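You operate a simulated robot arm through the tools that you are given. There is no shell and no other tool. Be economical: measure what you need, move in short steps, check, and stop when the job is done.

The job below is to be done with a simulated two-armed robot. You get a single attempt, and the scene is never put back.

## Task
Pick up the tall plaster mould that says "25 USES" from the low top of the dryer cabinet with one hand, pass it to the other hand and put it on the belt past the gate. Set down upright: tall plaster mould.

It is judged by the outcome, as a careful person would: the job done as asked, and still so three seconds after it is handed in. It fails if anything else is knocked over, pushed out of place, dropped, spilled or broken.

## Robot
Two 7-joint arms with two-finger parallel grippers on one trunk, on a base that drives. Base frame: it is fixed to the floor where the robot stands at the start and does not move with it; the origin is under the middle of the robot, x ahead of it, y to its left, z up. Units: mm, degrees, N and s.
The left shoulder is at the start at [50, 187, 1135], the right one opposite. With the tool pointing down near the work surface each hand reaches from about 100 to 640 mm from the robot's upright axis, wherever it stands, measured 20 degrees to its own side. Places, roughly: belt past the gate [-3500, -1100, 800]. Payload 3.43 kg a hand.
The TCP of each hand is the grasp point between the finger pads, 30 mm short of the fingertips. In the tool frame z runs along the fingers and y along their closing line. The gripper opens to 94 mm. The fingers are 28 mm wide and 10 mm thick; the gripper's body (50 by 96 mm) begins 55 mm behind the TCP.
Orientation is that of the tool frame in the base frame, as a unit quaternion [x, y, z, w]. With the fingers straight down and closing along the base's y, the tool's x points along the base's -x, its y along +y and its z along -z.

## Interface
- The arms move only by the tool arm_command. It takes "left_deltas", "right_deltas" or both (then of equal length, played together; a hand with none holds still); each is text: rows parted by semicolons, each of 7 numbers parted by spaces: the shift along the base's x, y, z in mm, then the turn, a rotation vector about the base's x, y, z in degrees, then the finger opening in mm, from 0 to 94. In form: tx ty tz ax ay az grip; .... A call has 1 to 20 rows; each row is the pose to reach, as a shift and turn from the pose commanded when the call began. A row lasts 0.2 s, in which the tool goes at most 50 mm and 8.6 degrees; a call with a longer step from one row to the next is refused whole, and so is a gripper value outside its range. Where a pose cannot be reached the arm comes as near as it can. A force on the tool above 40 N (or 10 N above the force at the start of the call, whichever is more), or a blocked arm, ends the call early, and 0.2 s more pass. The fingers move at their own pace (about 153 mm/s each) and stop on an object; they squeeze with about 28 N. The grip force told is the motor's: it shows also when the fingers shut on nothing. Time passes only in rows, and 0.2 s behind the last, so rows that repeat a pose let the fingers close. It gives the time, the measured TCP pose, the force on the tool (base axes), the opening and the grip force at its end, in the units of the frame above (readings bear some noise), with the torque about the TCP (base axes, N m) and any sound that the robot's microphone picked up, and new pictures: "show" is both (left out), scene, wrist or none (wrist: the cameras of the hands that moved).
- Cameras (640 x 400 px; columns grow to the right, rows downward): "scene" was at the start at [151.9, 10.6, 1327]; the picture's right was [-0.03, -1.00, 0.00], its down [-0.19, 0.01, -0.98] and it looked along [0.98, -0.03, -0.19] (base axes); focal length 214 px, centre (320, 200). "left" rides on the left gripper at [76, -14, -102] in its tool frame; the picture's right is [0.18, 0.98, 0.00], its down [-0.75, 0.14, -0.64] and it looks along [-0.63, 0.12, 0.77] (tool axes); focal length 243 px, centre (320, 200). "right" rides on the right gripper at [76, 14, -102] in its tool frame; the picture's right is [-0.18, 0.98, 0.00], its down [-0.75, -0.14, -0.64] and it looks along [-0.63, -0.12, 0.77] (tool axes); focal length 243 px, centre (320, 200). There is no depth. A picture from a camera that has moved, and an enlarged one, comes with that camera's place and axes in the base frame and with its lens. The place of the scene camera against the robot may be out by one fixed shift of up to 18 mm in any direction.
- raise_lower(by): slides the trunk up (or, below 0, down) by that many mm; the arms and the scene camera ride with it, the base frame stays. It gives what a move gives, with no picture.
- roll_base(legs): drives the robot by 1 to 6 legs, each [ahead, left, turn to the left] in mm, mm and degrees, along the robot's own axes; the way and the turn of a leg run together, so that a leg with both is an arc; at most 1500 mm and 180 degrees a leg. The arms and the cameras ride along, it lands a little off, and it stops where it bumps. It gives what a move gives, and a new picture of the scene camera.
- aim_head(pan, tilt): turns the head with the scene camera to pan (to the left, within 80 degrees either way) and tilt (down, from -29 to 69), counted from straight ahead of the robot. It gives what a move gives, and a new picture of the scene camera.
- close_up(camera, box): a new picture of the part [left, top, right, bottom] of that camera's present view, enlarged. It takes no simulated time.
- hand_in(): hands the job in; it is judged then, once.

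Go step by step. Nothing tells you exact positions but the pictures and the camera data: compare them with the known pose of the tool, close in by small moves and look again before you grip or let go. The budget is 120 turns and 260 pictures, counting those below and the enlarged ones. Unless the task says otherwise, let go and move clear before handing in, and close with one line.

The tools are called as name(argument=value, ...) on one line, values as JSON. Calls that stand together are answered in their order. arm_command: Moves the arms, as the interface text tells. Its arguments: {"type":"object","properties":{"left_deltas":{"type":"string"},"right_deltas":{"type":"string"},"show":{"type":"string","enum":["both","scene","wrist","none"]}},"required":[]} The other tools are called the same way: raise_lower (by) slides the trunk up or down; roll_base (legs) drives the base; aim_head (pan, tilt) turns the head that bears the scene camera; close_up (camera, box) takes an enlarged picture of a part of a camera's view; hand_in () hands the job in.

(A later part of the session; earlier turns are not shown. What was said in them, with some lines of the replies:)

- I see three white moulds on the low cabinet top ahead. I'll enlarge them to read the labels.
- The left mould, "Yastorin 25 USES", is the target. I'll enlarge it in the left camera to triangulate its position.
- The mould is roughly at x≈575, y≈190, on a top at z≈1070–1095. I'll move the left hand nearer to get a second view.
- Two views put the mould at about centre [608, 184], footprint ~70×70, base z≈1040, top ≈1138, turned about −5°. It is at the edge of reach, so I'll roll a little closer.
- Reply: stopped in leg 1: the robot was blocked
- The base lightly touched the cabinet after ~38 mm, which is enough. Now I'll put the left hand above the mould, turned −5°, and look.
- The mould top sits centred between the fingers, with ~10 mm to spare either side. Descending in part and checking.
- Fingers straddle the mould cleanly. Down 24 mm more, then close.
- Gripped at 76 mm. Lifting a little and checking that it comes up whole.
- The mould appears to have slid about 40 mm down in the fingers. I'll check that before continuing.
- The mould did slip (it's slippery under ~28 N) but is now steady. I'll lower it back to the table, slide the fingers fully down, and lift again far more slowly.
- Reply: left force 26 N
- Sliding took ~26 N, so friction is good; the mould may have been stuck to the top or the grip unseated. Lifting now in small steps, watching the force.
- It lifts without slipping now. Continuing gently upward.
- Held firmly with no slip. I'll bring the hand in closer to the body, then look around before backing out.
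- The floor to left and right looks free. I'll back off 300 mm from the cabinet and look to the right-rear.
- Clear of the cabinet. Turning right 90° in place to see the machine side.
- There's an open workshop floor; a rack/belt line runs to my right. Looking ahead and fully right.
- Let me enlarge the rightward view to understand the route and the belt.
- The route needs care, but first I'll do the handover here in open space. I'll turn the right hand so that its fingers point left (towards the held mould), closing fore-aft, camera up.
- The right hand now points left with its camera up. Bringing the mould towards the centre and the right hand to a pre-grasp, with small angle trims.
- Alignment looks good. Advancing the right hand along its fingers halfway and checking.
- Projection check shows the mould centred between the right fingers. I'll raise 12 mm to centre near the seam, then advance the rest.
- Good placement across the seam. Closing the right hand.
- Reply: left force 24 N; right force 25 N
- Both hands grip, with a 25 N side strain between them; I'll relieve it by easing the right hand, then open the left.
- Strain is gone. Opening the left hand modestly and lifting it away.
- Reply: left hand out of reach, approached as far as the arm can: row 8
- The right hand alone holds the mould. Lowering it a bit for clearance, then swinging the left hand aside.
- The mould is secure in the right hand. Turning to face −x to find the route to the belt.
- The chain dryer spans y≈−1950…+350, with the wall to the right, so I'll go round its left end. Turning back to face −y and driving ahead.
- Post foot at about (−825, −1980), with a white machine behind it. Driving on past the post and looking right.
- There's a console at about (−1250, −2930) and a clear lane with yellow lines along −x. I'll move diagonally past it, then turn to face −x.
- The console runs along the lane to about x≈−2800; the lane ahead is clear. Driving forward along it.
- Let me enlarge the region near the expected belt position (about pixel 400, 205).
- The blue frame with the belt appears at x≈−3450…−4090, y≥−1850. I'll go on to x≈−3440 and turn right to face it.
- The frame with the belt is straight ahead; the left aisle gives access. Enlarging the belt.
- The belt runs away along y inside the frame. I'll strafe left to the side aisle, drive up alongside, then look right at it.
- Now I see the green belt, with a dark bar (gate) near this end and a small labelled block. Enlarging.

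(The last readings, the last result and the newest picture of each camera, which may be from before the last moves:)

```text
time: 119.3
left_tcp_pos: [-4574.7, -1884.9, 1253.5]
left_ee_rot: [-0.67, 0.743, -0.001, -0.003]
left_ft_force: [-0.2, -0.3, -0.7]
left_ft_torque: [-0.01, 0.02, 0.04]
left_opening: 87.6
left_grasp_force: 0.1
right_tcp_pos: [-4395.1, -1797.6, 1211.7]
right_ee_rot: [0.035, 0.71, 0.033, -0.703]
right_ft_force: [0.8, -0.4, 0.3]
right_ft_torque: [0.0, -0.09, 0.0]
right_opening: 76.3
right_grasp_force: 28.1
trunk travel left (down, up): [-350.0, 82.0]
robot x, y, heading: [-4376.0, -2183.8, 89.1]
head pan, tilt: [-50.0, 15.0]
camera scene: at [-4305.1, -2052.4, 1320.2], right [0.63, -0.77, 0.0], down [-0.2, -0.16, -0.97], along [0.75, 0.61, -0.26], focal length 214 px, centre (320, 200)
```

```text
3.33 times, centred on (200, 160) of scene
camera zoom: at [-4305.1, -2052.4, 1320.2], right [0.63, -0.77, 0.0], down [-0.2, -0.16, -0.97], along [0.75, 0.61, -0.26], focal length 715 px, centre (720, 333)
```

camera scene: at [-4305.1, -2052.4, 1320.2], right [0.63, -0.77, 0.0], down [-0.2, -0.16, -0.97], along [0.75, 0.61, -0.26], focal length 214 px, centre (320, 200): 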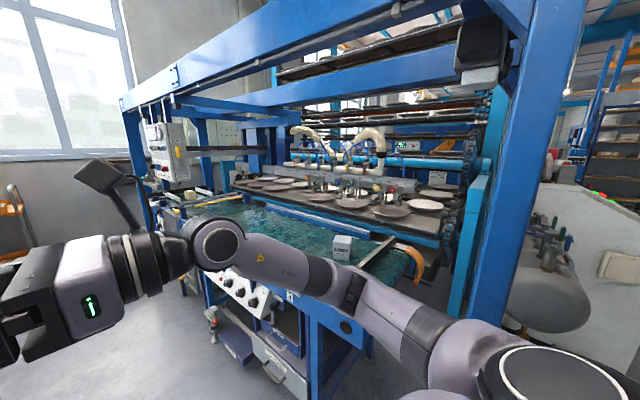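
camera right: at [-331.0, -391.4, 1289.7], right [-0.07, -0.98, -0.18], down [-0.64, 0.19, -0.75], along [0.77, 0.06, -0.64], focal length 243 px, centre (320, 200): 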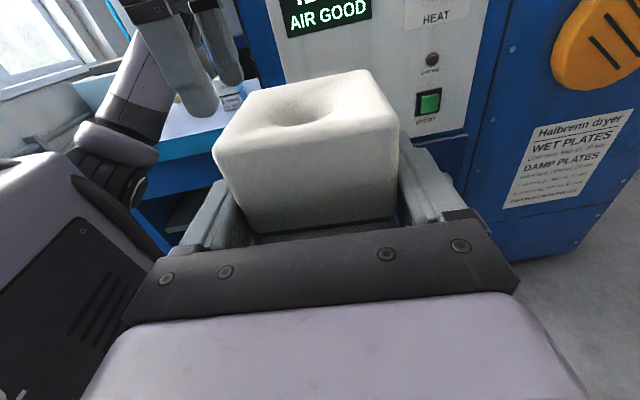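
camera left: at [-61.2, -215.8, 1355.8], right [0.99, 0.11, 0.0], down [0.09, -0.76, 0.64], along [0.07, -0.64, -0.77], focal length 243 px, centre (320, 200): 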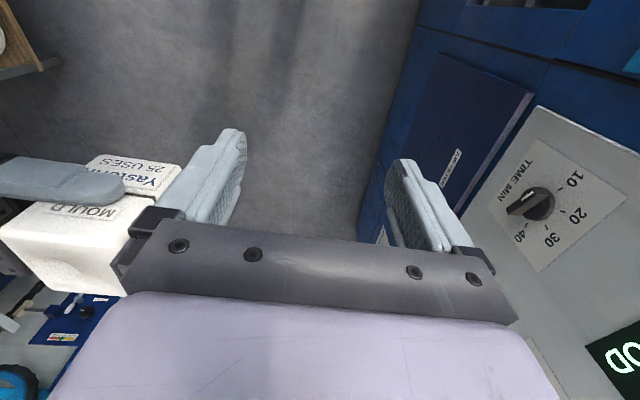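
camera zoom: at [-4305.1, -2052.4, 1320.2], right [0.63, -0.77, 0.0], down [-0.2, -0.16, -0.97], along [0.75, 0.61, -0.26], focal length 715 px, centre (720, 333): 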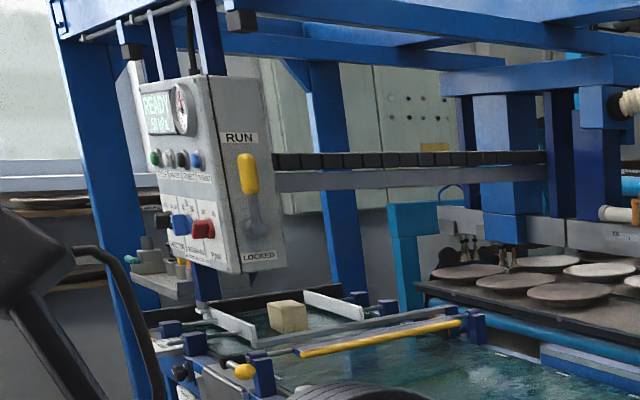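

The belt section downstream of the yellow gate bar (y≈−270) runs to the stop bar at y≈−1700, x≈−3780…−3280; the "Dobbrel" mug stands near y≈−1550. I'll go alongside and turn to face the belt.

roll_base(legs=[[1080, 150, 1], [0, 0, -90]])

aim_head(pan=0, tilt=30)

```text
time: 128.7
left_tcp_pos: [-4240.5, -905.6, 1254.4]
left_ee_rot: [0.027, 1.0, 0.001, -0.001]
left_ft_force: [0.5, 0.5, -1.0]
left_ft_torque: [-0.01, 0.0, 0.0]
left_opening: 88.0
left_grasp_force: 0.1
right_tcp_pos: [-4146.5, -1081.9, 1211.2]
right_ee_rot: [0.515, 0.489, 0.509, -0.485]
right_ft_force: [0.5, 0.2, -0.2]
right_ft_torque: [-0.12, -0.01, 0.02]
right_opening: 76.3
right_grasp_force: 28.4
trunk travel left (down, up): [-350.0, 82.0]
robot x, y, heading: [-4532.0, -1113.5, 2.1]
head pan, tilt: [-50.0, 15.0]
camera scene: at [-4408.3, -1169.7, 1320.2], right [-0.74, -0.67, 0.0], down [-0.17, 0.19, -0.97], along [0.65, -0.72, -0.26], focal length 214 px, centre (320, 200)
```

scene: 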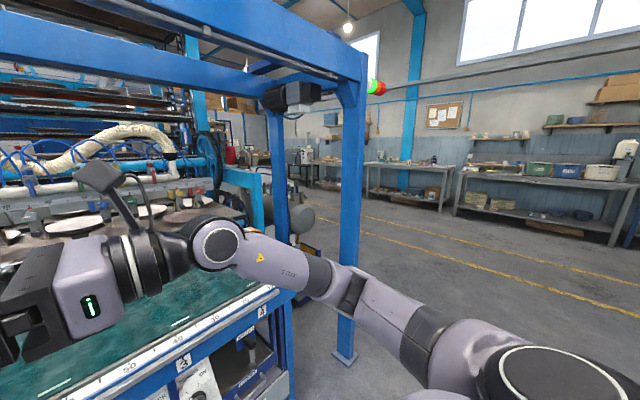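

```text
time: 129.9
left_tcp_pos: [-4240.5, -905.9, 1254.2]
left_ee_rot: [0.027, 1.0, 0.001, -0.002]
left_ft_force: [-0.3, 1.1, -0.2]
left_ft_torque: [0.0, 0.0, 0.02]
left_opening: 88.0
left_grasp_force: 0.1
right_tcp_pos: [-4146.3, -1081.8, 1212.7]
right_ee_rot: [0.516, 0.489, 0.51, -0.485]
right_ft_force: [-0.2, -0.9, -0.3]
right_ft_torque: [-0.06, 0.01, 0.0]
right_opening: 76.4
right_grasp_force: 28.4
trunk travel left (down, up): [-350.0, 82.0]
robot x, y, heading: [-4529.6, -1118.3, 1.8]
head pan, tilt: [0.0, 30.0]
camera scene: at [-4380.4, -1097.1, 1296.0], right [0.03, -1.0, 0.0], down [-0.5, -0.02, -0.87], along [0.87, 0.03, -0.5], focal length 214 px, centre (320, 200)
```

scene: 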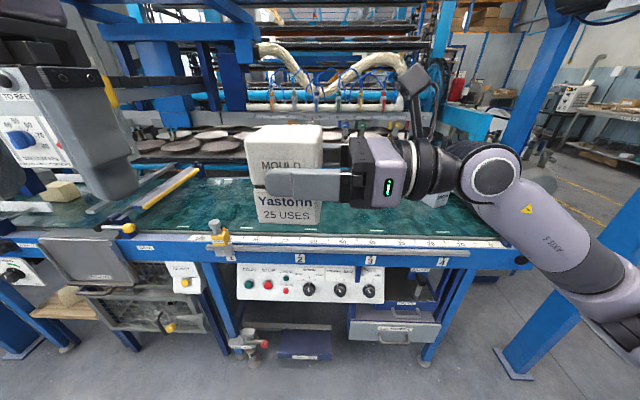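

A clear view now: gate to the left with the yellow bar, belt in front. Let me read the markings and measure the edges.

close_up(camera="scene", box=[100, 170, 340, 300])

close_up(camera="scene", box=[300, 170, 540, 300])

close_up(camera="scene", box=[0, 60, 180, 240])

```text
2.67 times, centred on (220, 235) of scene
camera zoom: at [-4380.4, -1097.1, 1296.0], right [0.03, -1.0, 0.0], down [-0.5, -0.02, -0.87], along [0.87, 0.03, -0.5], focal length 572 px, centre (587, 107)
```

zoom: 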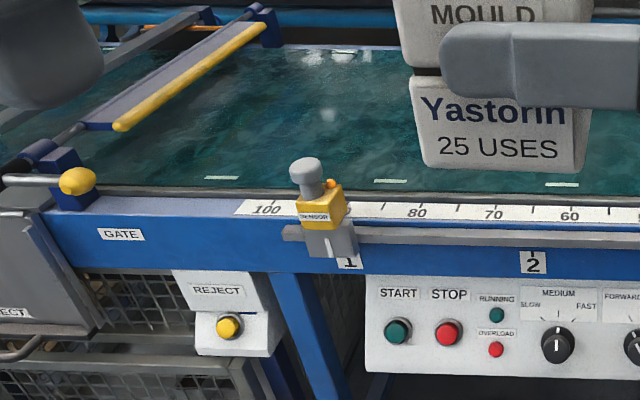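

```text
2.67 times, centred on (420, 235) of scene
camera zoom: at [-4380.4, -1097.1, 1296.0], right [0.03, -1.0, 0.0], down [-0.5, -0.02, -0.87], along [0.87, 0.03, -0.5], focal length 572 px, centre (53, 107)
```

zoom: 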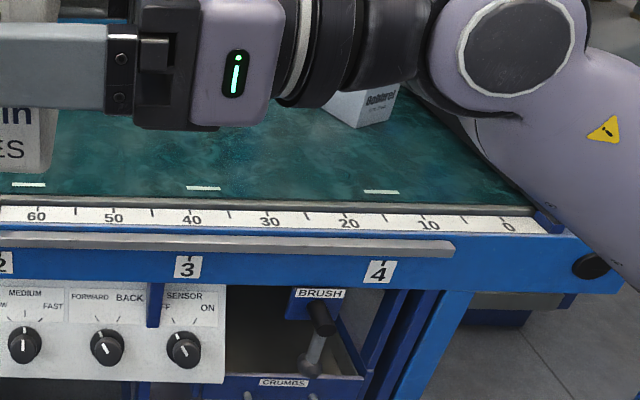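

```text
2.22 times, centred on (90, 150) of scene
camera zoom: at [-4380.4, -1097.1, 1296.0], right [0.03, -1.0, 0.0], down [-0.5, -0.02, -0.87], along [0.87, 0.03, -0.5], focal length 477 px, centre (831, 311)
```

zoom: 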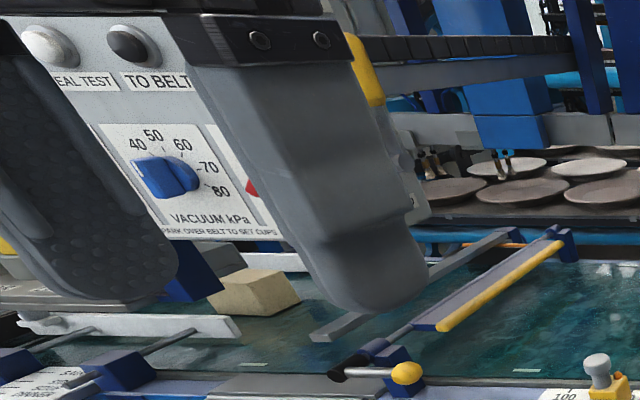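

The belt is stopped ("RUNNING" lamp dark), belt top about z≈800, near edge x≈−3745. I'll lower the trunk 250 mm while clear, then roll forward ~190.

raise_lower(by=-250)

roll_base(legs=[[190, 25, -2]])

```text
time: 132.4
left_tcp_pos: [-4240.4, -905.7, 1004.9]
left_ee_rot: [0.026, 1.0, 0.001, -0.002]
left_ft_force: [0.1, 0.3, -0.2]
left_ft_torque: [-0.01, 0.0, 0.0]
left_opening: 88.0
left_grasp_force: 0.1
right_tcp_pos: [-4144.6, -1081.7, 961.9]
right_ee_rot: [0.516, 0.489, 0.509, -0.485]
right_ft_force: [0.4, 0.1, 0.5]
right_ft_torque: [-0.07, 0.01, 0.0]
right_opening: 76.3
right_grasp_force: 27.6
trunk travel left (down, up): [-100.0, 332.0]
robot x, y, heading: [-4531.0, -1114.6, 2.0]
head pan, tilt: [0.0, 30.0]
```

```text
time: 134.0
left_tcp_pos: [-4045.5, -889.1, 1004.5]
left_ee_rot: [0.044, 0.999, 0.001, -0.002]
left_ft_force: [-0.2, -0.4, 0.0]
left_ft_torque: [0.02, 0.03, -0.01]
left_opening: 88.1
left_grasp_force: 0.1
right_tcp_pos: [-3958.2, -1067.0, 961.4]
right_ee_rot: [0.524, 0.48, 0.518, -0.476]
right_ft_force: [0.1, -0.1, 0.2]
right_ft_torque: [-0.08, -0.01, -0.03]
right_opening: 76.2
right_grasp_force: 28.0
trunk travel left (down, up): [-100.0, 332.0]
robot x, y, heading: [-4343.8, -1084.6, -0.1]
head pan, tilt: [0.0, 30.0]
camera scene: at [-4192.9, -1073.6, 1045.9], right [0.0, -1.0, 0.0], down [-0.5, 0.0, -0.87], along [0.87, 0.0, -0.5], focal length 214 px, centre (320, 200)
```

scene: 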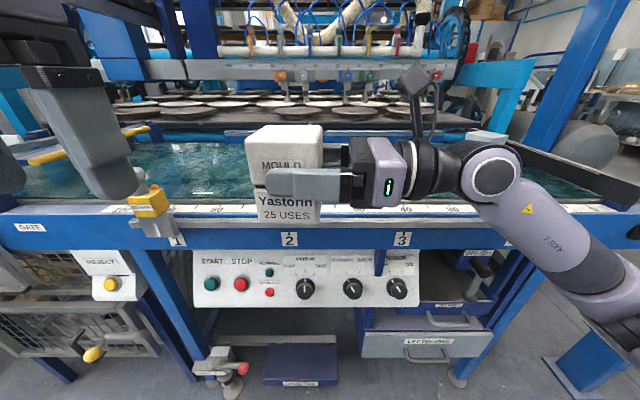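

Everything is clear. Reaching forward with the right hand over the belt, in small steps.

arm_command(right_deltas="10 0 0 0 0 0 50; 28 0 0 0 0 0 50; 48 0 0 0 0 0 50; 70 0 0 0 0 0 50; 92 0 0 0 0 0 50; 114 0 0 0 0 0 50; 136 0 0 0 0 0 50; 158 0 0 0 0 0 50; 180 0 0 0 0 0 50; 200 0 0 0 0 0 50; 220 0 0 0 0 0 50; 238 0 0 0 0 0 50; 250 0 0 0 0 0 50")

```text
time: 136.8
left_tcp_pos: [-4046.0, -886.2, 1003.9]
left_ee_rot: [0.045, 0.999, 0.001, -0.002]
left_ft_force: [-0.1, 1.1, 0.0]
left_ft_torque: [0.01, -0.03, 0.01]
left_opening: 88.2
left_grasp_force: 0.0
right_tcp_pos: [-3707.6, -1067.0, 960.8]
right_ee_rot: [0.523, 0.48, 0.518, -0.477]
right_ft_force: [0.2, -0.2, -0.5]
right_ft_torque: [-0.05, -0.01, 0.04]
right_opening: 76.4
right_grasp_force: 28.0
trunk travel left (down, up): [-100.0, 332.0]
robot x, y, heading: [-4341.6, -1085.4, 0.1]
head pan, tilt: [0.0, 30.0]
camera scene: at [-4192.8, -1073.6, 1045.9], right [0.0, -1.0, 0.0], down [-0.5, 0.0, -0.87], along [0.87, 0.0, -0.5], focal length 214 px, centre (320, 200)
camera right: at [-3699.5, -1169.8, 1037.9], right [0.98, -0.09, -0.19], down [-0.2, -0.63, -0.75], along [-0.05, 0.77, -0.64], focal length 243 px, centre (320, 200)
```

scene: 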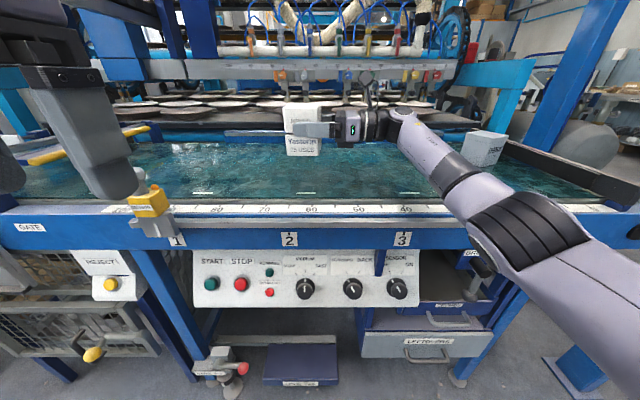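
right: 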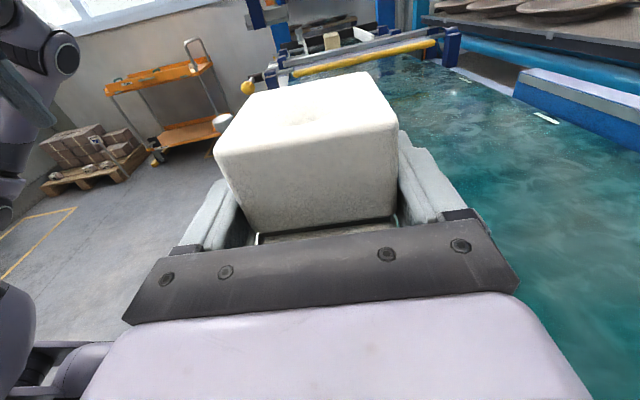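

Over the belt now. To keep the forearm well above the rail I'll raise the trunk 150 mm, then lower the hand with the arm sloping down.

raise_lower(by=150)

arm_command(right_deltas="5 0 -8 0 0 0 50; 12 0 -22 0 0 0 50; 20 0 -38 0 0 0 50; 28 0 -54 0 0 0 50; 36 0 -70 0 0 0 50; 44 0 -86 0 0 0 50; 50 0 -102 0 0 0 50; 54 0 -118 0 0 0 50; 57 0 -134 0 0 0 50; 57 0 -150 0 0 0 50; 57 0 -165 0 0 0 50; 57 0 -177 0 0 0 50; 57 0 -185 0 0 0 50")

```text
time: 138.5
left_tcp_pos: [-4046.3, -887.1, 1154.3]
left_ee_rot: [0.045, 0.999, 0.001, -0.002]
left_ft_force: [0.3, -0.6, -0.7]
left_ft_torque: [0.0, 0.01, -0.03]
left_opening: 87.9
left_grasp_force: 0.1
right_tcp_pos: [-3706.2, -1067.1, 1110.0]
right_ee_rot: [0.525, 0.479, 0.518, -0.476]
right_ft_force: [-0.1, 1.3, 0.1]
right_ft_torque: [-0.07, 0.01, 0.04]
right_opening: 76.3
right_grasp_force: 27.6
trunk travel left (down, up): [-250.0, 182.0]
robot x, y, heading: [-4343.0, -1084.5, 0.1]
head pan, tilt: [0.0, 30.0]
```

```text
time: 141.3
left_tcp_pos: [-4045.4, -889.9, 1153.6]
left_ee_rot: [0.044, 0.999, 0.001, -0.003]
left_ft_force: [0.8, 0.5, 0.2]
left_ft_torque: [0.0, 0.0, 0.01]
left_opening: 88.0
left_grasp_force: 0.1
right_tcp_pos: [-3703.5, -1077.0, 930.3]
right_ee_rot: [0.525, 0.479, 0.518, -0.476]
right_ft_force: [1.0, -0.9, 1.0]
right_ft_torque: [-0.12, -0.01, -0.01]
right_opening: 76.3
right_grasp_force: 28.1
right hand out of reach, approached as far as the arm can: row 3, 4, 5, 6, 7, 8, 9, 10, 11, 12, 13
trunk travel left (down, up): [-250.0, 182.0]
robot x, y, heading: [-4342.7, -1088.4, -0.2]
head pan, tilt: [0.0, 30.0]
camera scene: at [-4192.0, -1074.3, 1195.7], right [0.0, -1.0, 0.0], down [-0.5, 0.0, -0.87], along [0.87, 0.0, -0.5], focal length 214 px, centre (320, 200)
camera right: at [-3695.9, -1179.7, 1007.8], right [0.98, -0.09, -0.19], down [-0.2, -0.63, -0.75], along [-0.05, 0.77, -0.64], focal length 243 px, centre (320, 200)
```

scene: 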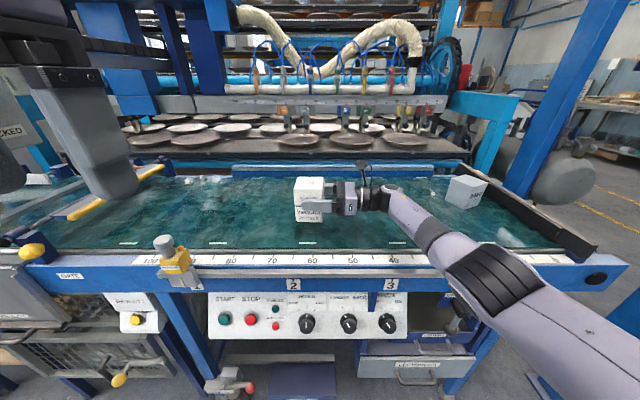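
right: 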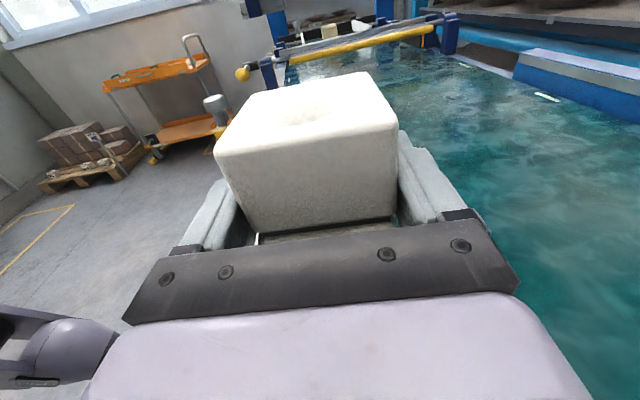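

The arm is at its reach limit; I need to be a bit closer. Looking straight down to check the clearance of the base front.

aim_head(pan=0, tilt=65)

```text
time: 142.3
left_tcp_pos: [-4045.8, -888.3, 1154.6]
left_ee_rot: [0.045, 0.999, 0.001, -0.002]
left_ft_force: [-0.4, 0.3, 0.1]
left_ft_torque: [0.0, 0.02, -0.01]
left_opening: 88.0
left_grasp_force: 0.0
right_tcp_pos: [-3702.6, -1076.1, 932.0]
right_ee_rot: [0.525, 0.48, 0.518, -0.476]
right_ft_force: [0.1, 0.0, 0.0]
right_ft_torque: [-0.02, 0.06, 0.02]
right_opening: 76.3
right_grasp_force: 27.9
trunk travel left (down, up): [-250.0, 182.0]
robot x, y, heading: [-4343.2, -1081.9, -0.2]
head pan, tilt: [0.0, 65.0]
camera scene: at [-4222.4, -1073.6, 1148.3], right [0.0, -1.0, 0.0], down [-0.91, 0.0, -0.42], along [0.42, 0.0, -0.91], focal length 214 px, centre (320, 200)
```

scene: 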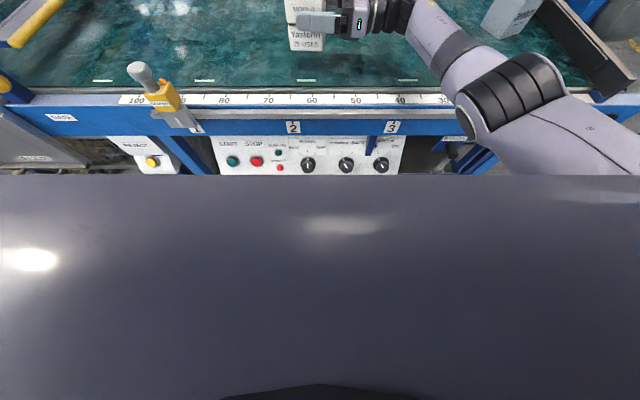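

Structures under the belt start at about x≈−3900 and my base front is near −4030, so I can go 70 mm closer; the mould is ~80 mm above the belt.

aim_head(pan=0, tilt=35)

roll_base(legs=[[70, 0, 0]])

```text
time: 143.3
left_tcp_pos: [-4046.9, -887.9, 1154.6]
left_ee_rot: [0.044, 0.999, 0.001, -0.002]
left_ft_force: [0.8, -0.4, -0.1]
left_ft_torque: [0.03, 0.01, -0.01]
left_opening: 88.1
left_grasp_force: 0.0
right_tcp_pos: [-3703.9, -1075.7, 932.5]
right_ee_rot: [0.525, 0.479, 0.518, -0.475]
right_ft_force: [0.6, -0.1, 0.1]
right_ft_torque: [-0.08, -0.01, 0.0]
right_opening: 76.0
right_grasp_force: 27.4
trunk travel left (down, up): [-250.0, 182.0]
robot x, y, heading: [-4338.8, -1090.1, -0.2]
head pan, tilt: [0.0, 35.0]
camera scene: at [-4195.1, -1073.6, 1188.0], right [0.0, -1.0, 0.0], down [-0.57, 0.0, -0.82], along [0.82, 0.0, -0.57], focal length 214 px, centre (320, 200)
```

scene: 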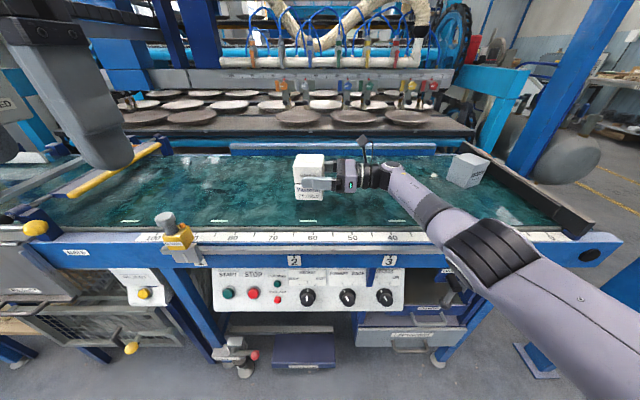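

```text
time: 144.3
left_tcp_pos: [-3975.8, -888.3, 1154.5]
left_ee_rot: [0.044, 0.999, 0.001, -0.002]
left_ft_force: [-0.1, -0.4, -0.7]
left_ft_torque: [-0.01, 0.04, 0.0]
left_opening: 87.8
left_grasp_force: 0.1
right_tcp_pos: [-3634.2, -1076.3, 931.0]
right_ee_rot: [0.525, 0.48, 0.518, -0.476]
right_ft_force: [-0.4, 0.4, -0.6]
right_ft_torque: [-0.07, 0.02, 0.0]
right_opening: 76.4
right_grasp_force: 28.1
trunk travel left (down, up): [-250.0, 182.0]
robot x, y, heading: [-4269.4, -1087.0, -0.0]
head pan, tilt: [0.0, 35.0]
camera scene: at [-4125.2, -1073.8, 1188.0], right [0.0, -1.0, 0.0], down [-0.57, 0.0, -0.82], along [0.82, 0.0, -0.57], focal length 214 px, centre (320, 200)
```

scene: 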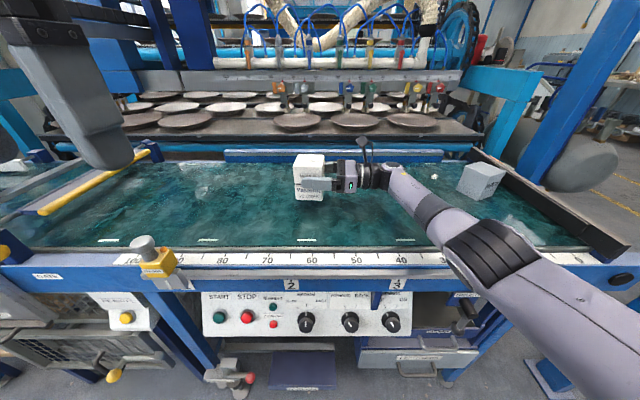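

Now the mould is above the belt at x≈−3634. A small probing step to see how the commanded pose stands.

arm_command(right_deltas="-20 0 -10 0 0 0 50; -20 0 -10 0 0 0 50", show="none")

```text
time: 144.9
left_tcp_pos: [-3977.0, -889.0, 1153.5]
left_ee_rot: [0.045, 0.999, 0.0, -0.002]
left_ft_force: [0.7, 0.4, -0.8]
left_ft_torque: [0.0, 0.01, 0.01]
left_opening: 88.1
left_grasp_force: 0.0
right_tcp_pos: [-3654.1, -1076.2, 920.9]
right_ee_rot: [0.525, 0.479, 0.518, -0.476]
right_ft_force: [0.1, -0.3, 0.4]
right_ft_torque: [-0.06, -0.03, -0.03]
right_opening: 76.3
right_grasp_force: 27.8
trunk travel left (down, up): [-250.0, 182.0]
robot x, y, heading: [-4275.6, -1083.0, -0.2]
head pan, tilt: [0.0, 35.0]
```

Commanded equals measured, good. Lowering the trunk 40 mm, then checking height above the belt.

raise_lower(by=-40)

close_up(camera="scene", box=[250, 110, 450, 250])

close_up(camera="left", box=[0, 0, 640, 400])

```text
time: 145.7
left_tcp_pos: [-3976.7, -888.0, 1114.7]
left_ee_rot: [0.045, 0.999, 0.001, -0.002]
left_ft_force: [0.3, -0.6, 0.2]
left_ft_torque: [0.04, 0.03, 0.01]
left_opening: 87.9
left_grasp_force: 0.2
right_tcp_pos: [-3654.5, -1076.4, 881.8]
right_ee_rot: [0.525, 0.48, 0.518, -0.475]
right_ft_force: [0.3, -0.1, -0.8]
right_ft_torque: [-0.09, 0.03, 0.01]
right_opening: 75.9
right_grasp_force: 28.0
trunk travel left (down, up): [-210.0, 222.0]
robot x, y, heading: [-4274.3, -1086.5, -0.2]
head pan, tilt: [0.0, 35.0]
```

```text
2.86 times, centred on (350, 180) of scene
camera zoom: at [-4125.9, -1073.8, 1148.1], right [0.0, -1.0, 0.0], down [-0.57, 0.0, -0.82], along [0.82, 0.0, -0.57], focal length 613 px, centre (234, 257)
```

zoom: 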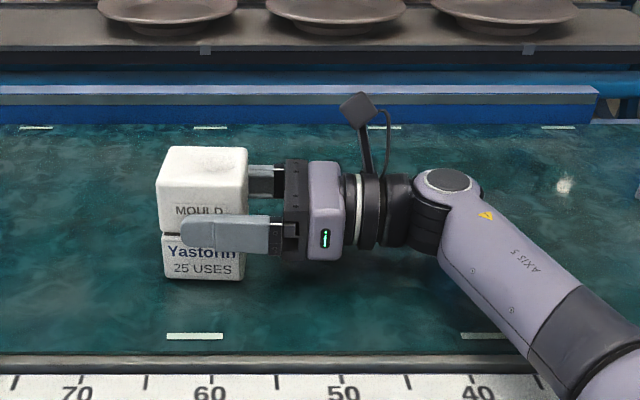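

```text
1.00 times, centred on (320, 200) of left (not enlarged: the box is as wide or as high as the picture)
camera zoom: at [-4053.2, -896.7, 1216.2], right [-0.1, 1.0, 0.0], down [0.77, 0.07, 0.64], along [0.64, 0.06, -0.77], focal length 243 px, centre (320, 200)
```

zoom: 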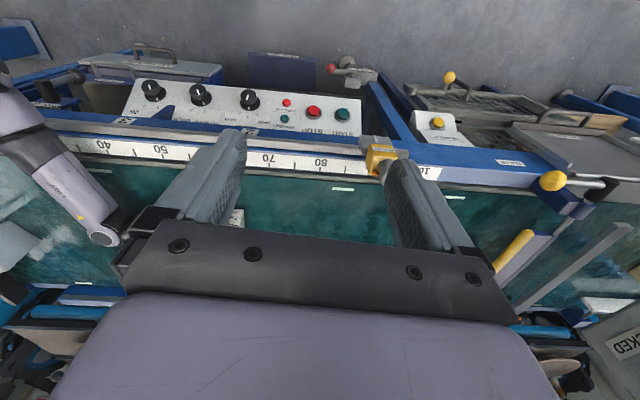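

Scene geometry puts the mould's bottom about 30 mm above the belt. Lowering 18 mm, then looking.

arm_command(right_deltas="0 0 -5 0 0 0 50; 0 0 -10 0 0 0 50; 0 0 -14 0 0 0 50; 0 0 -18 0 0 0 50; 0 0 -18 0 0 0 50", show="wrist")

close_up(camera="scene", box=[270, 140, 390, 240])

```text
time: 146.9
left_tcp_pos: [-3979.6, -889.0, 1114.1]
left_ee_rot: [0.045, 0.999, 0.001, -0.001]
left_ft_force: [0.2, -0.3, 0.0]
left_ft_torque: [-0.01, 0.02, -0.04]
left_opening: 87.8
left_grasp_force: 0.1
right_tcp_pos: [-3654.8, -1077.7, 870.3]
right_ee_rot: [0.52, 0.48, 0.522, -0.476]
right_ft_force: [5.9, -3.9, 25.9]
right_ft_torque: [-0.19, 0.11, -0.18]
right_opening: 76.5
right_grasp_force: 28.2
trunk travel left (down, up): [-210.0, 222.0]
robot x, y, heading: [-4271.2, -1092.3, -0.1]
head pan, tilt: [0.0, 35.0]
camera right: at [-3647.9, -1180.6, 946.3], right [0.98, -0.09, -0.18], down [-0.19, -0.63, -0.75], along [-0.05, 0.77, -0.63], focal length 243 px, centre (320, 200)
```

right: 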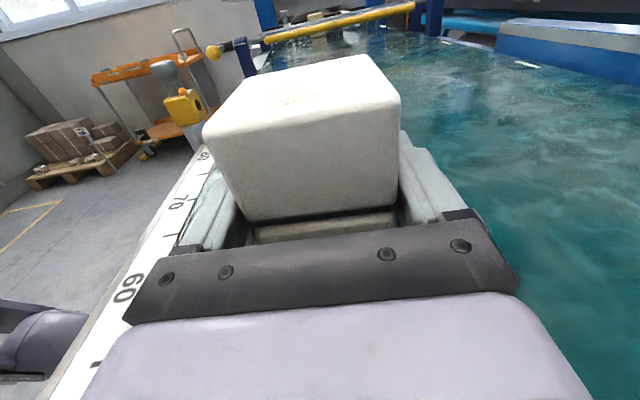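

```text
4.00 times, centred on (330, 190) of scene
camera zoom: at [-4128.0, -1074.2, 1148.6], right [0.0, -1.0, 0.0], down [-0.57, 0.0, -0.82], along [0.82, 0.0, -0.57], focal length 858 px, centre (280, 240)
```

zoom: 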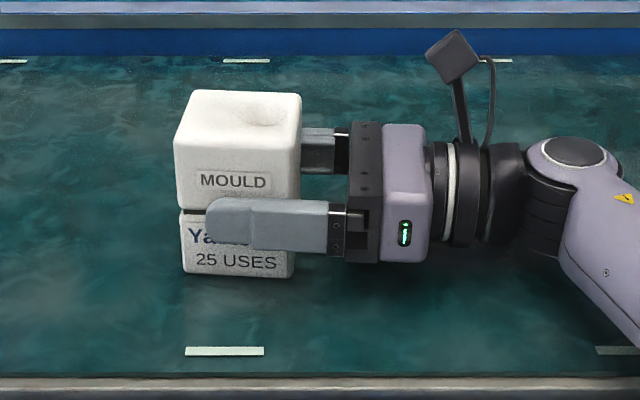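

Contact: 26 N upward, the mould is on the belt. Easing the push before releasing.

arm_command(right_deltas="0 0 2 0 0 0 50; 0 0 4 0 0 0 50; 0 0 4 0 0 0 50", show="none")

```text
time: 147.7
left_tcp_pos: [-3978.5, -887.9, 1113.9]
left_ee_rot: [0.045, 0.999, 0.001, -0.001]
left_ft_force: [0.5, -0.4, -0.5]
left_ft_torque: [0.0, 0.0, 0.0]
left_opening: 88.0
left_grasp_force: 0.1
right_tcp_pos: [-3655.5, -1076.9, 870.0]
right_ee_rot: [0.523, 0.479, 0.52, -0.476]
right_ft_force: [5.6, -2.4, 16.8]
right_ft_torque: [0.4, -0.37, -0.12]
right_opening: 76.3
right_grasp_force: 28.4
trunk travel left (down, up): [-210.0, 222.0]
robot x, y, heading: [-4274.4, -1090.1, 0.1]
head pan, tilt: [0.0, 35.0]
```

arm_command(right_deltas="-1 0 1 0 0 0 50; -1 0 2 0 0 0 50; -1 0 2 0 0 0 50", show="wrist")

close_up(camera="scene", box=[270, 140, 390, 240])

```text
time: 148.5
left_tcp_pos: [-3976.2, -889.3, 1114.2]
left_ee_rot: [0.044, 0.999, 0.001, -0.002]
left_ft_force: [-0.2, 0.0, 0.4]
left_ft_torque: [0.01, 0.01, 0.03]
left_opening: 87.9
left_grasp_force: 0.1
right_tcp_pos: [-3654.9, -1076.7, 870.3]
right_ee_rot: [0.525, 0.481, 0.517, -0.475]
right_ft_force: [12.1, -0.2, 10.4]
right_ft_torque: [0.44, -0.58, -0.58]
right_opening: 76.6
right_grasp_force: 27.9
trunk travel left (down, up): [-210.0, 222.0]
robot x, y, heading: [-4271.3, -1082.2, 0.2]
head pan, tilt: [0.0, 35.0]
camera right: at [-3647.7, -1179.9, 946.7], right [0.98, -0.09, -0.19], down [-0.2, -0.64, -0.75], along [-0.05, 0.77, -0.64], focal length 243 px, centre (320, 200)
```

right: 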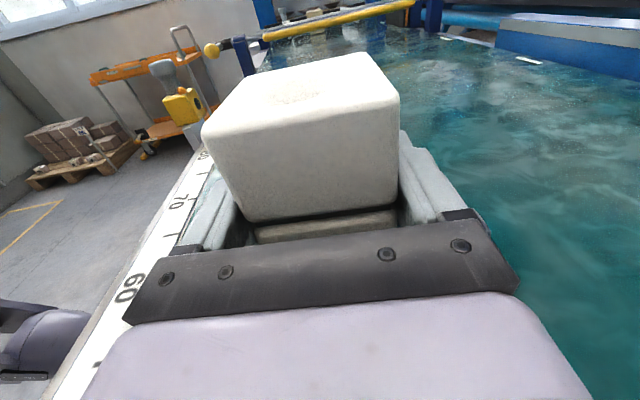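

```text
4.00 times, centred on (330, 190) of scene
camera zoom: at [-4126.2, -1074.0, 1148.2], right [0.0, -1.0, 0.0], down [-0.57, 0.0, -0.82], along [0.82, 0.0, -0.57], focal length 858 px, centre (280, 240)
```

zoom: 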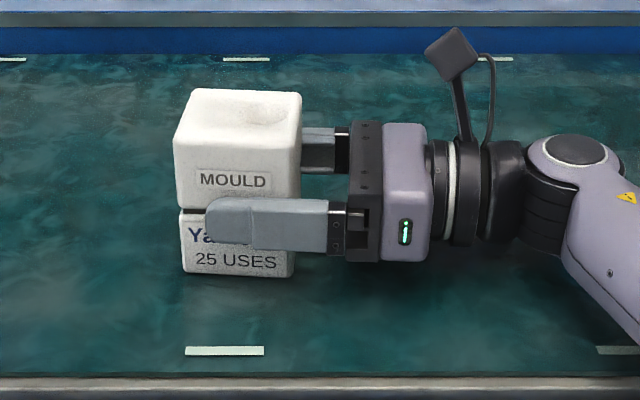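

Nearly relieved. Small correction and then opening the right hand gently.

arm_command(right_deltas="2 0 1 0 0 0 50; 2 0 1 0 0 0 50; 2 0 1 0 0 0 77; 2 0 1 0 0 0 80; 2 0 1 0 0 0 86; 2 0 1 0 0 0 94; 2 0 1 0 0 0 94", show="wrist")

close_up(camera="scene", box=[270, 140, 390, 240])

```text
time: 150.1
left_tcp_pos: [-3977.3, -887.8, 1115.0]
left_ee_rot: [0.045, 0.999, 0.001, -0.001]
left_ft_force: [-0.1, -0.8, 0.6]
left_ft_torque: [0.02, 0.0, -0.02]
left_opening: 87.9
left_grasp_force: 0.0
right_tcp_pos: [-3653.3, -1077.0, 871.9]
right_ee_rot: [0.524, 0.48, 0.519, -0.475]
right_ft_force: [0.7, 0.5, 0.6]
right_ft_torque: [0.01, 0.03, 0.01]
right_opening: 93.9
right_grasp_force: 0.1
trunk travel left (down, up): [-210.0, 222.0]
robot x, y, heading: [-4273.3, -1089.1, -0.1]
head pan, tilt: [0.0, 35.0]
camera right: at [-3645.5, -1179.3, 948.1], right [0.98, -0.09, -0.19], down [-0.2, -0.64, -0.75], along [-0.05, 0.77, -0.64], focal length 243 px, centre (320, 200)
```

right: 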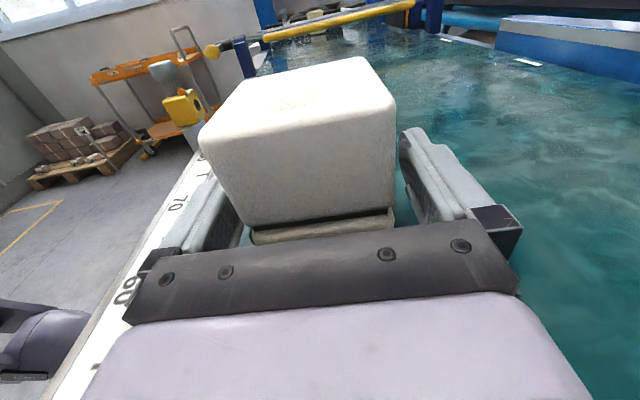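

```text
4.00 times, centred on (330, 190) of scene
camera zoom: at [-4126.2, -1073.8, 1148.2], right [0.0, -1.0, 0.0], down [-0.57, 0.0, -0.82], along [0.82, 0.0, -0.57], focal length 858 px, centre (280, 240)
```

zoom: 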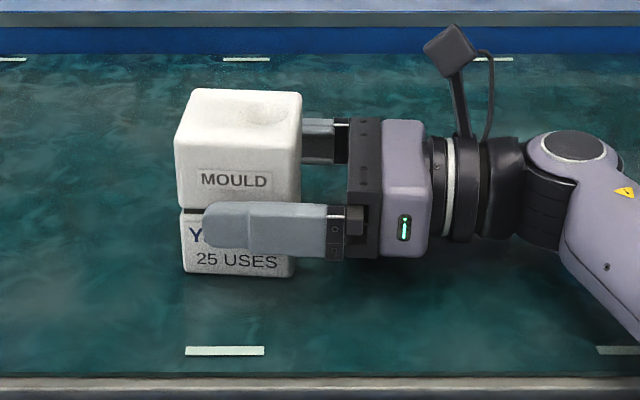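

Released, the mould stands upright. Shifting 2 mm to centre, then withdrawing straight back along the fingers.

arm_command(right_deltas="-2 0 0 0 0 0 94; -3 -10 0 0 0 0 94; -4 -22 0 0 0 0 94; -5.3 -38 0 0 0 0 94; -7 -55 0 0 0 0 94; -8.5 -72 0 0 0 0 94; -10 -90 0 0 0 0 94", show="both")

```text
time: 151.7
left_tcp_pos: [-3977.4, -887.1, 1114.6]
left_ee_rot: [0.045, 0.999, 0.001, -0.002]
left_ft_force: [0.3, -0.5, -0.6]
left_ft_torque: [0.0, 0.0, -0.01]
left_opening: 88.0
left_grasp_force: 0.1
right_tcp_pos: [-3664.6, -1167.8, 871.3]
right_ee_rot: [0.525, 0.479, 0.519, -0.475]
right_ft_force: [-0.7, 0.2, 0.0]
right_ft_torque: [-0.01, 0.02, 0.02]
right_opening: 94.0
right_grasp_force: 0.0
trunk travel left (down, up): [-210.0, 222.0]
robot x, y, heading: [-4270.9, -1089.7, -0.1]
head pan, tilt: [0.0, 35.0]
camera scene: at [-4126.2, -1073.9, 1148.2], right [0.0, -1.0, 0.0], down [-0.57, 0.0, -0.82], along [0.82, 0.0, -0.57], focal length 214 px, centre (320, 200)
camera right: at [-3656.8, -1271.3, 948.5], right [0.98, -0.09, -0.19], down [-0.2, -0.63, -0.75], along [-0.05, 0.77, -0.64], focal length 243 px, centre (320, 200)
```

scene: 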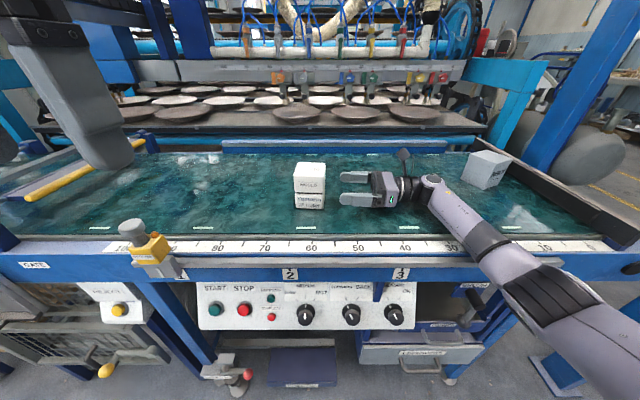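
right: 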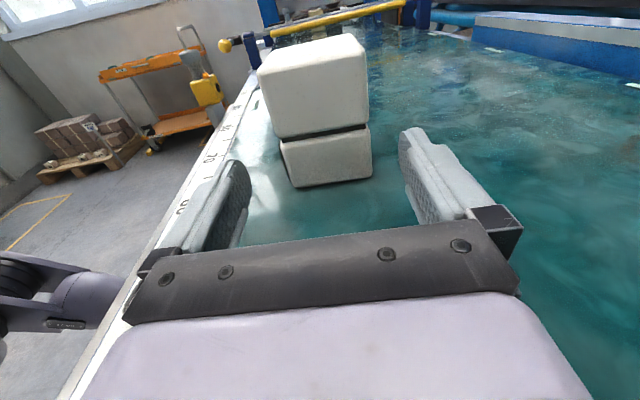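

The mould stands upright and free on the belt. Raising the hand and backing off to be clear.

raise_lower(by=120)

roll_base(legs=[[-250, 0, 0]])

close_up(camera="scene", box=[160, 120, 560, 320])

```text
time: 153.2
left_tcp_pos: [-3977.1, -887.7, 1234.2]
left_ee_rot: [0.045, 0.999, 0.0, -0.002]
left_ft_force: [0.3, -0.8, -0.5]
left_ft_torque: [-0.01, 0.02, 0.04]
left_opening: 88.0
left_grasp_force: 0.0
right_tcp_pos: [-3664.7, -1166.1, 991.5]
right_ee_rot: [0.524, 0.48, 0.518, -0.476]
right_ft_force: [0.7, 1.0, 0.5]
right_ft_torque: [0.01, 0.0, 0.04]
right_opening: 94.1
right_grasp_force: 0.0
trunk travel left (down, up): [-330.0, 102.0]
robot x, y, heading: [-4272.9, -1082.7, -0.2]
head pan, tilt: [0.0, 35.0]
```

```text
time: 155.1
left_tcp_pos: [-4226.1, -889.0, 1234.9]
left_ee_rot: [0.045, 0.999, 0.001, -0.002]
left_ft_force: [-0.8, 0.1, 0.7]
left_ft_torque: [0.0, -0.03, 0.01]
left_opening: 88.0
left_grasp_force: 0.1
right_tcp_pos: [-3912.3, -1167.4, 992.8]
right_ee_rot: [0.525, 0.48, 0.519, -0.475]
right_ft_force: [-0.9, -0.1, 0.2]
right_ft_torque: [-0.02, 0.04, -0.07]
right_opening: 94.1
right_grasp_force: 0.0
trunk travel left (down, up): [-330.0, 102.0]
robot x, y, heading: [-4524.8, -1086.7, 0.1]
head pan, tilt: [0.0, 35.0]
camera scene: at [-4375.2, -1073.3, 1268.3], right [0.0, -1.0, 0.0], down [-0.57, 0.0, -0.82], along [0.82, 0.0, -0.57], focal length 214 px, centre (320, 200)
```

scene: 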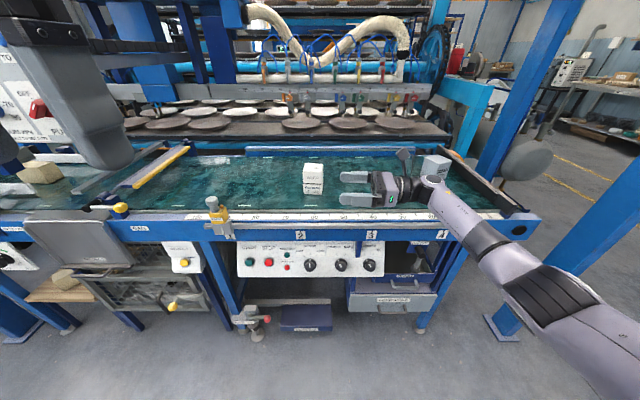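

```text
1.60 times, centred on (360, 220) of scene
camera zoom: at [-4375.2, -1073.3, 1268.3], right [0.0, -1.0, 0.0], down [-0.57, 0.0, -0.82], along [0.82, 0.0, -0.57], focal length 343 px, centre (256, 168)
```

zoom: 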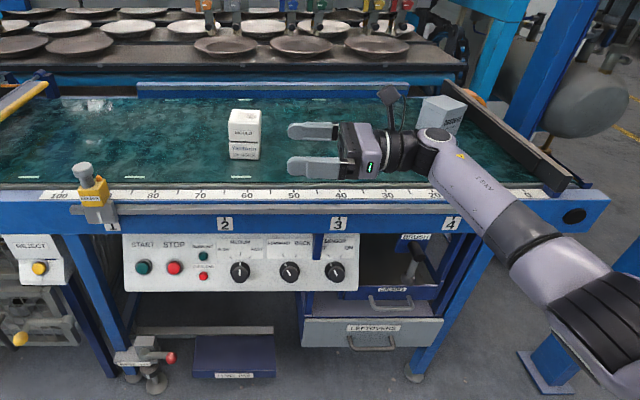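

The mould stands upright on the stopped belt past the gate. Nothing else looks disturbed, and both hands are empty and clear, so I'm handing in.

hand_in()

```text
The job is handed in.
```

The tall "25 USES" mould was picked up with the left hand, passed to the right, and set upright on the belt past the gate. It slipped in the grip on the first lift, so I put it back on the cabinet top and lifted it again. The base also touched the dryer cabinet lightly once at the start. I saw nothing knocked over or moved, and the job is handed in.
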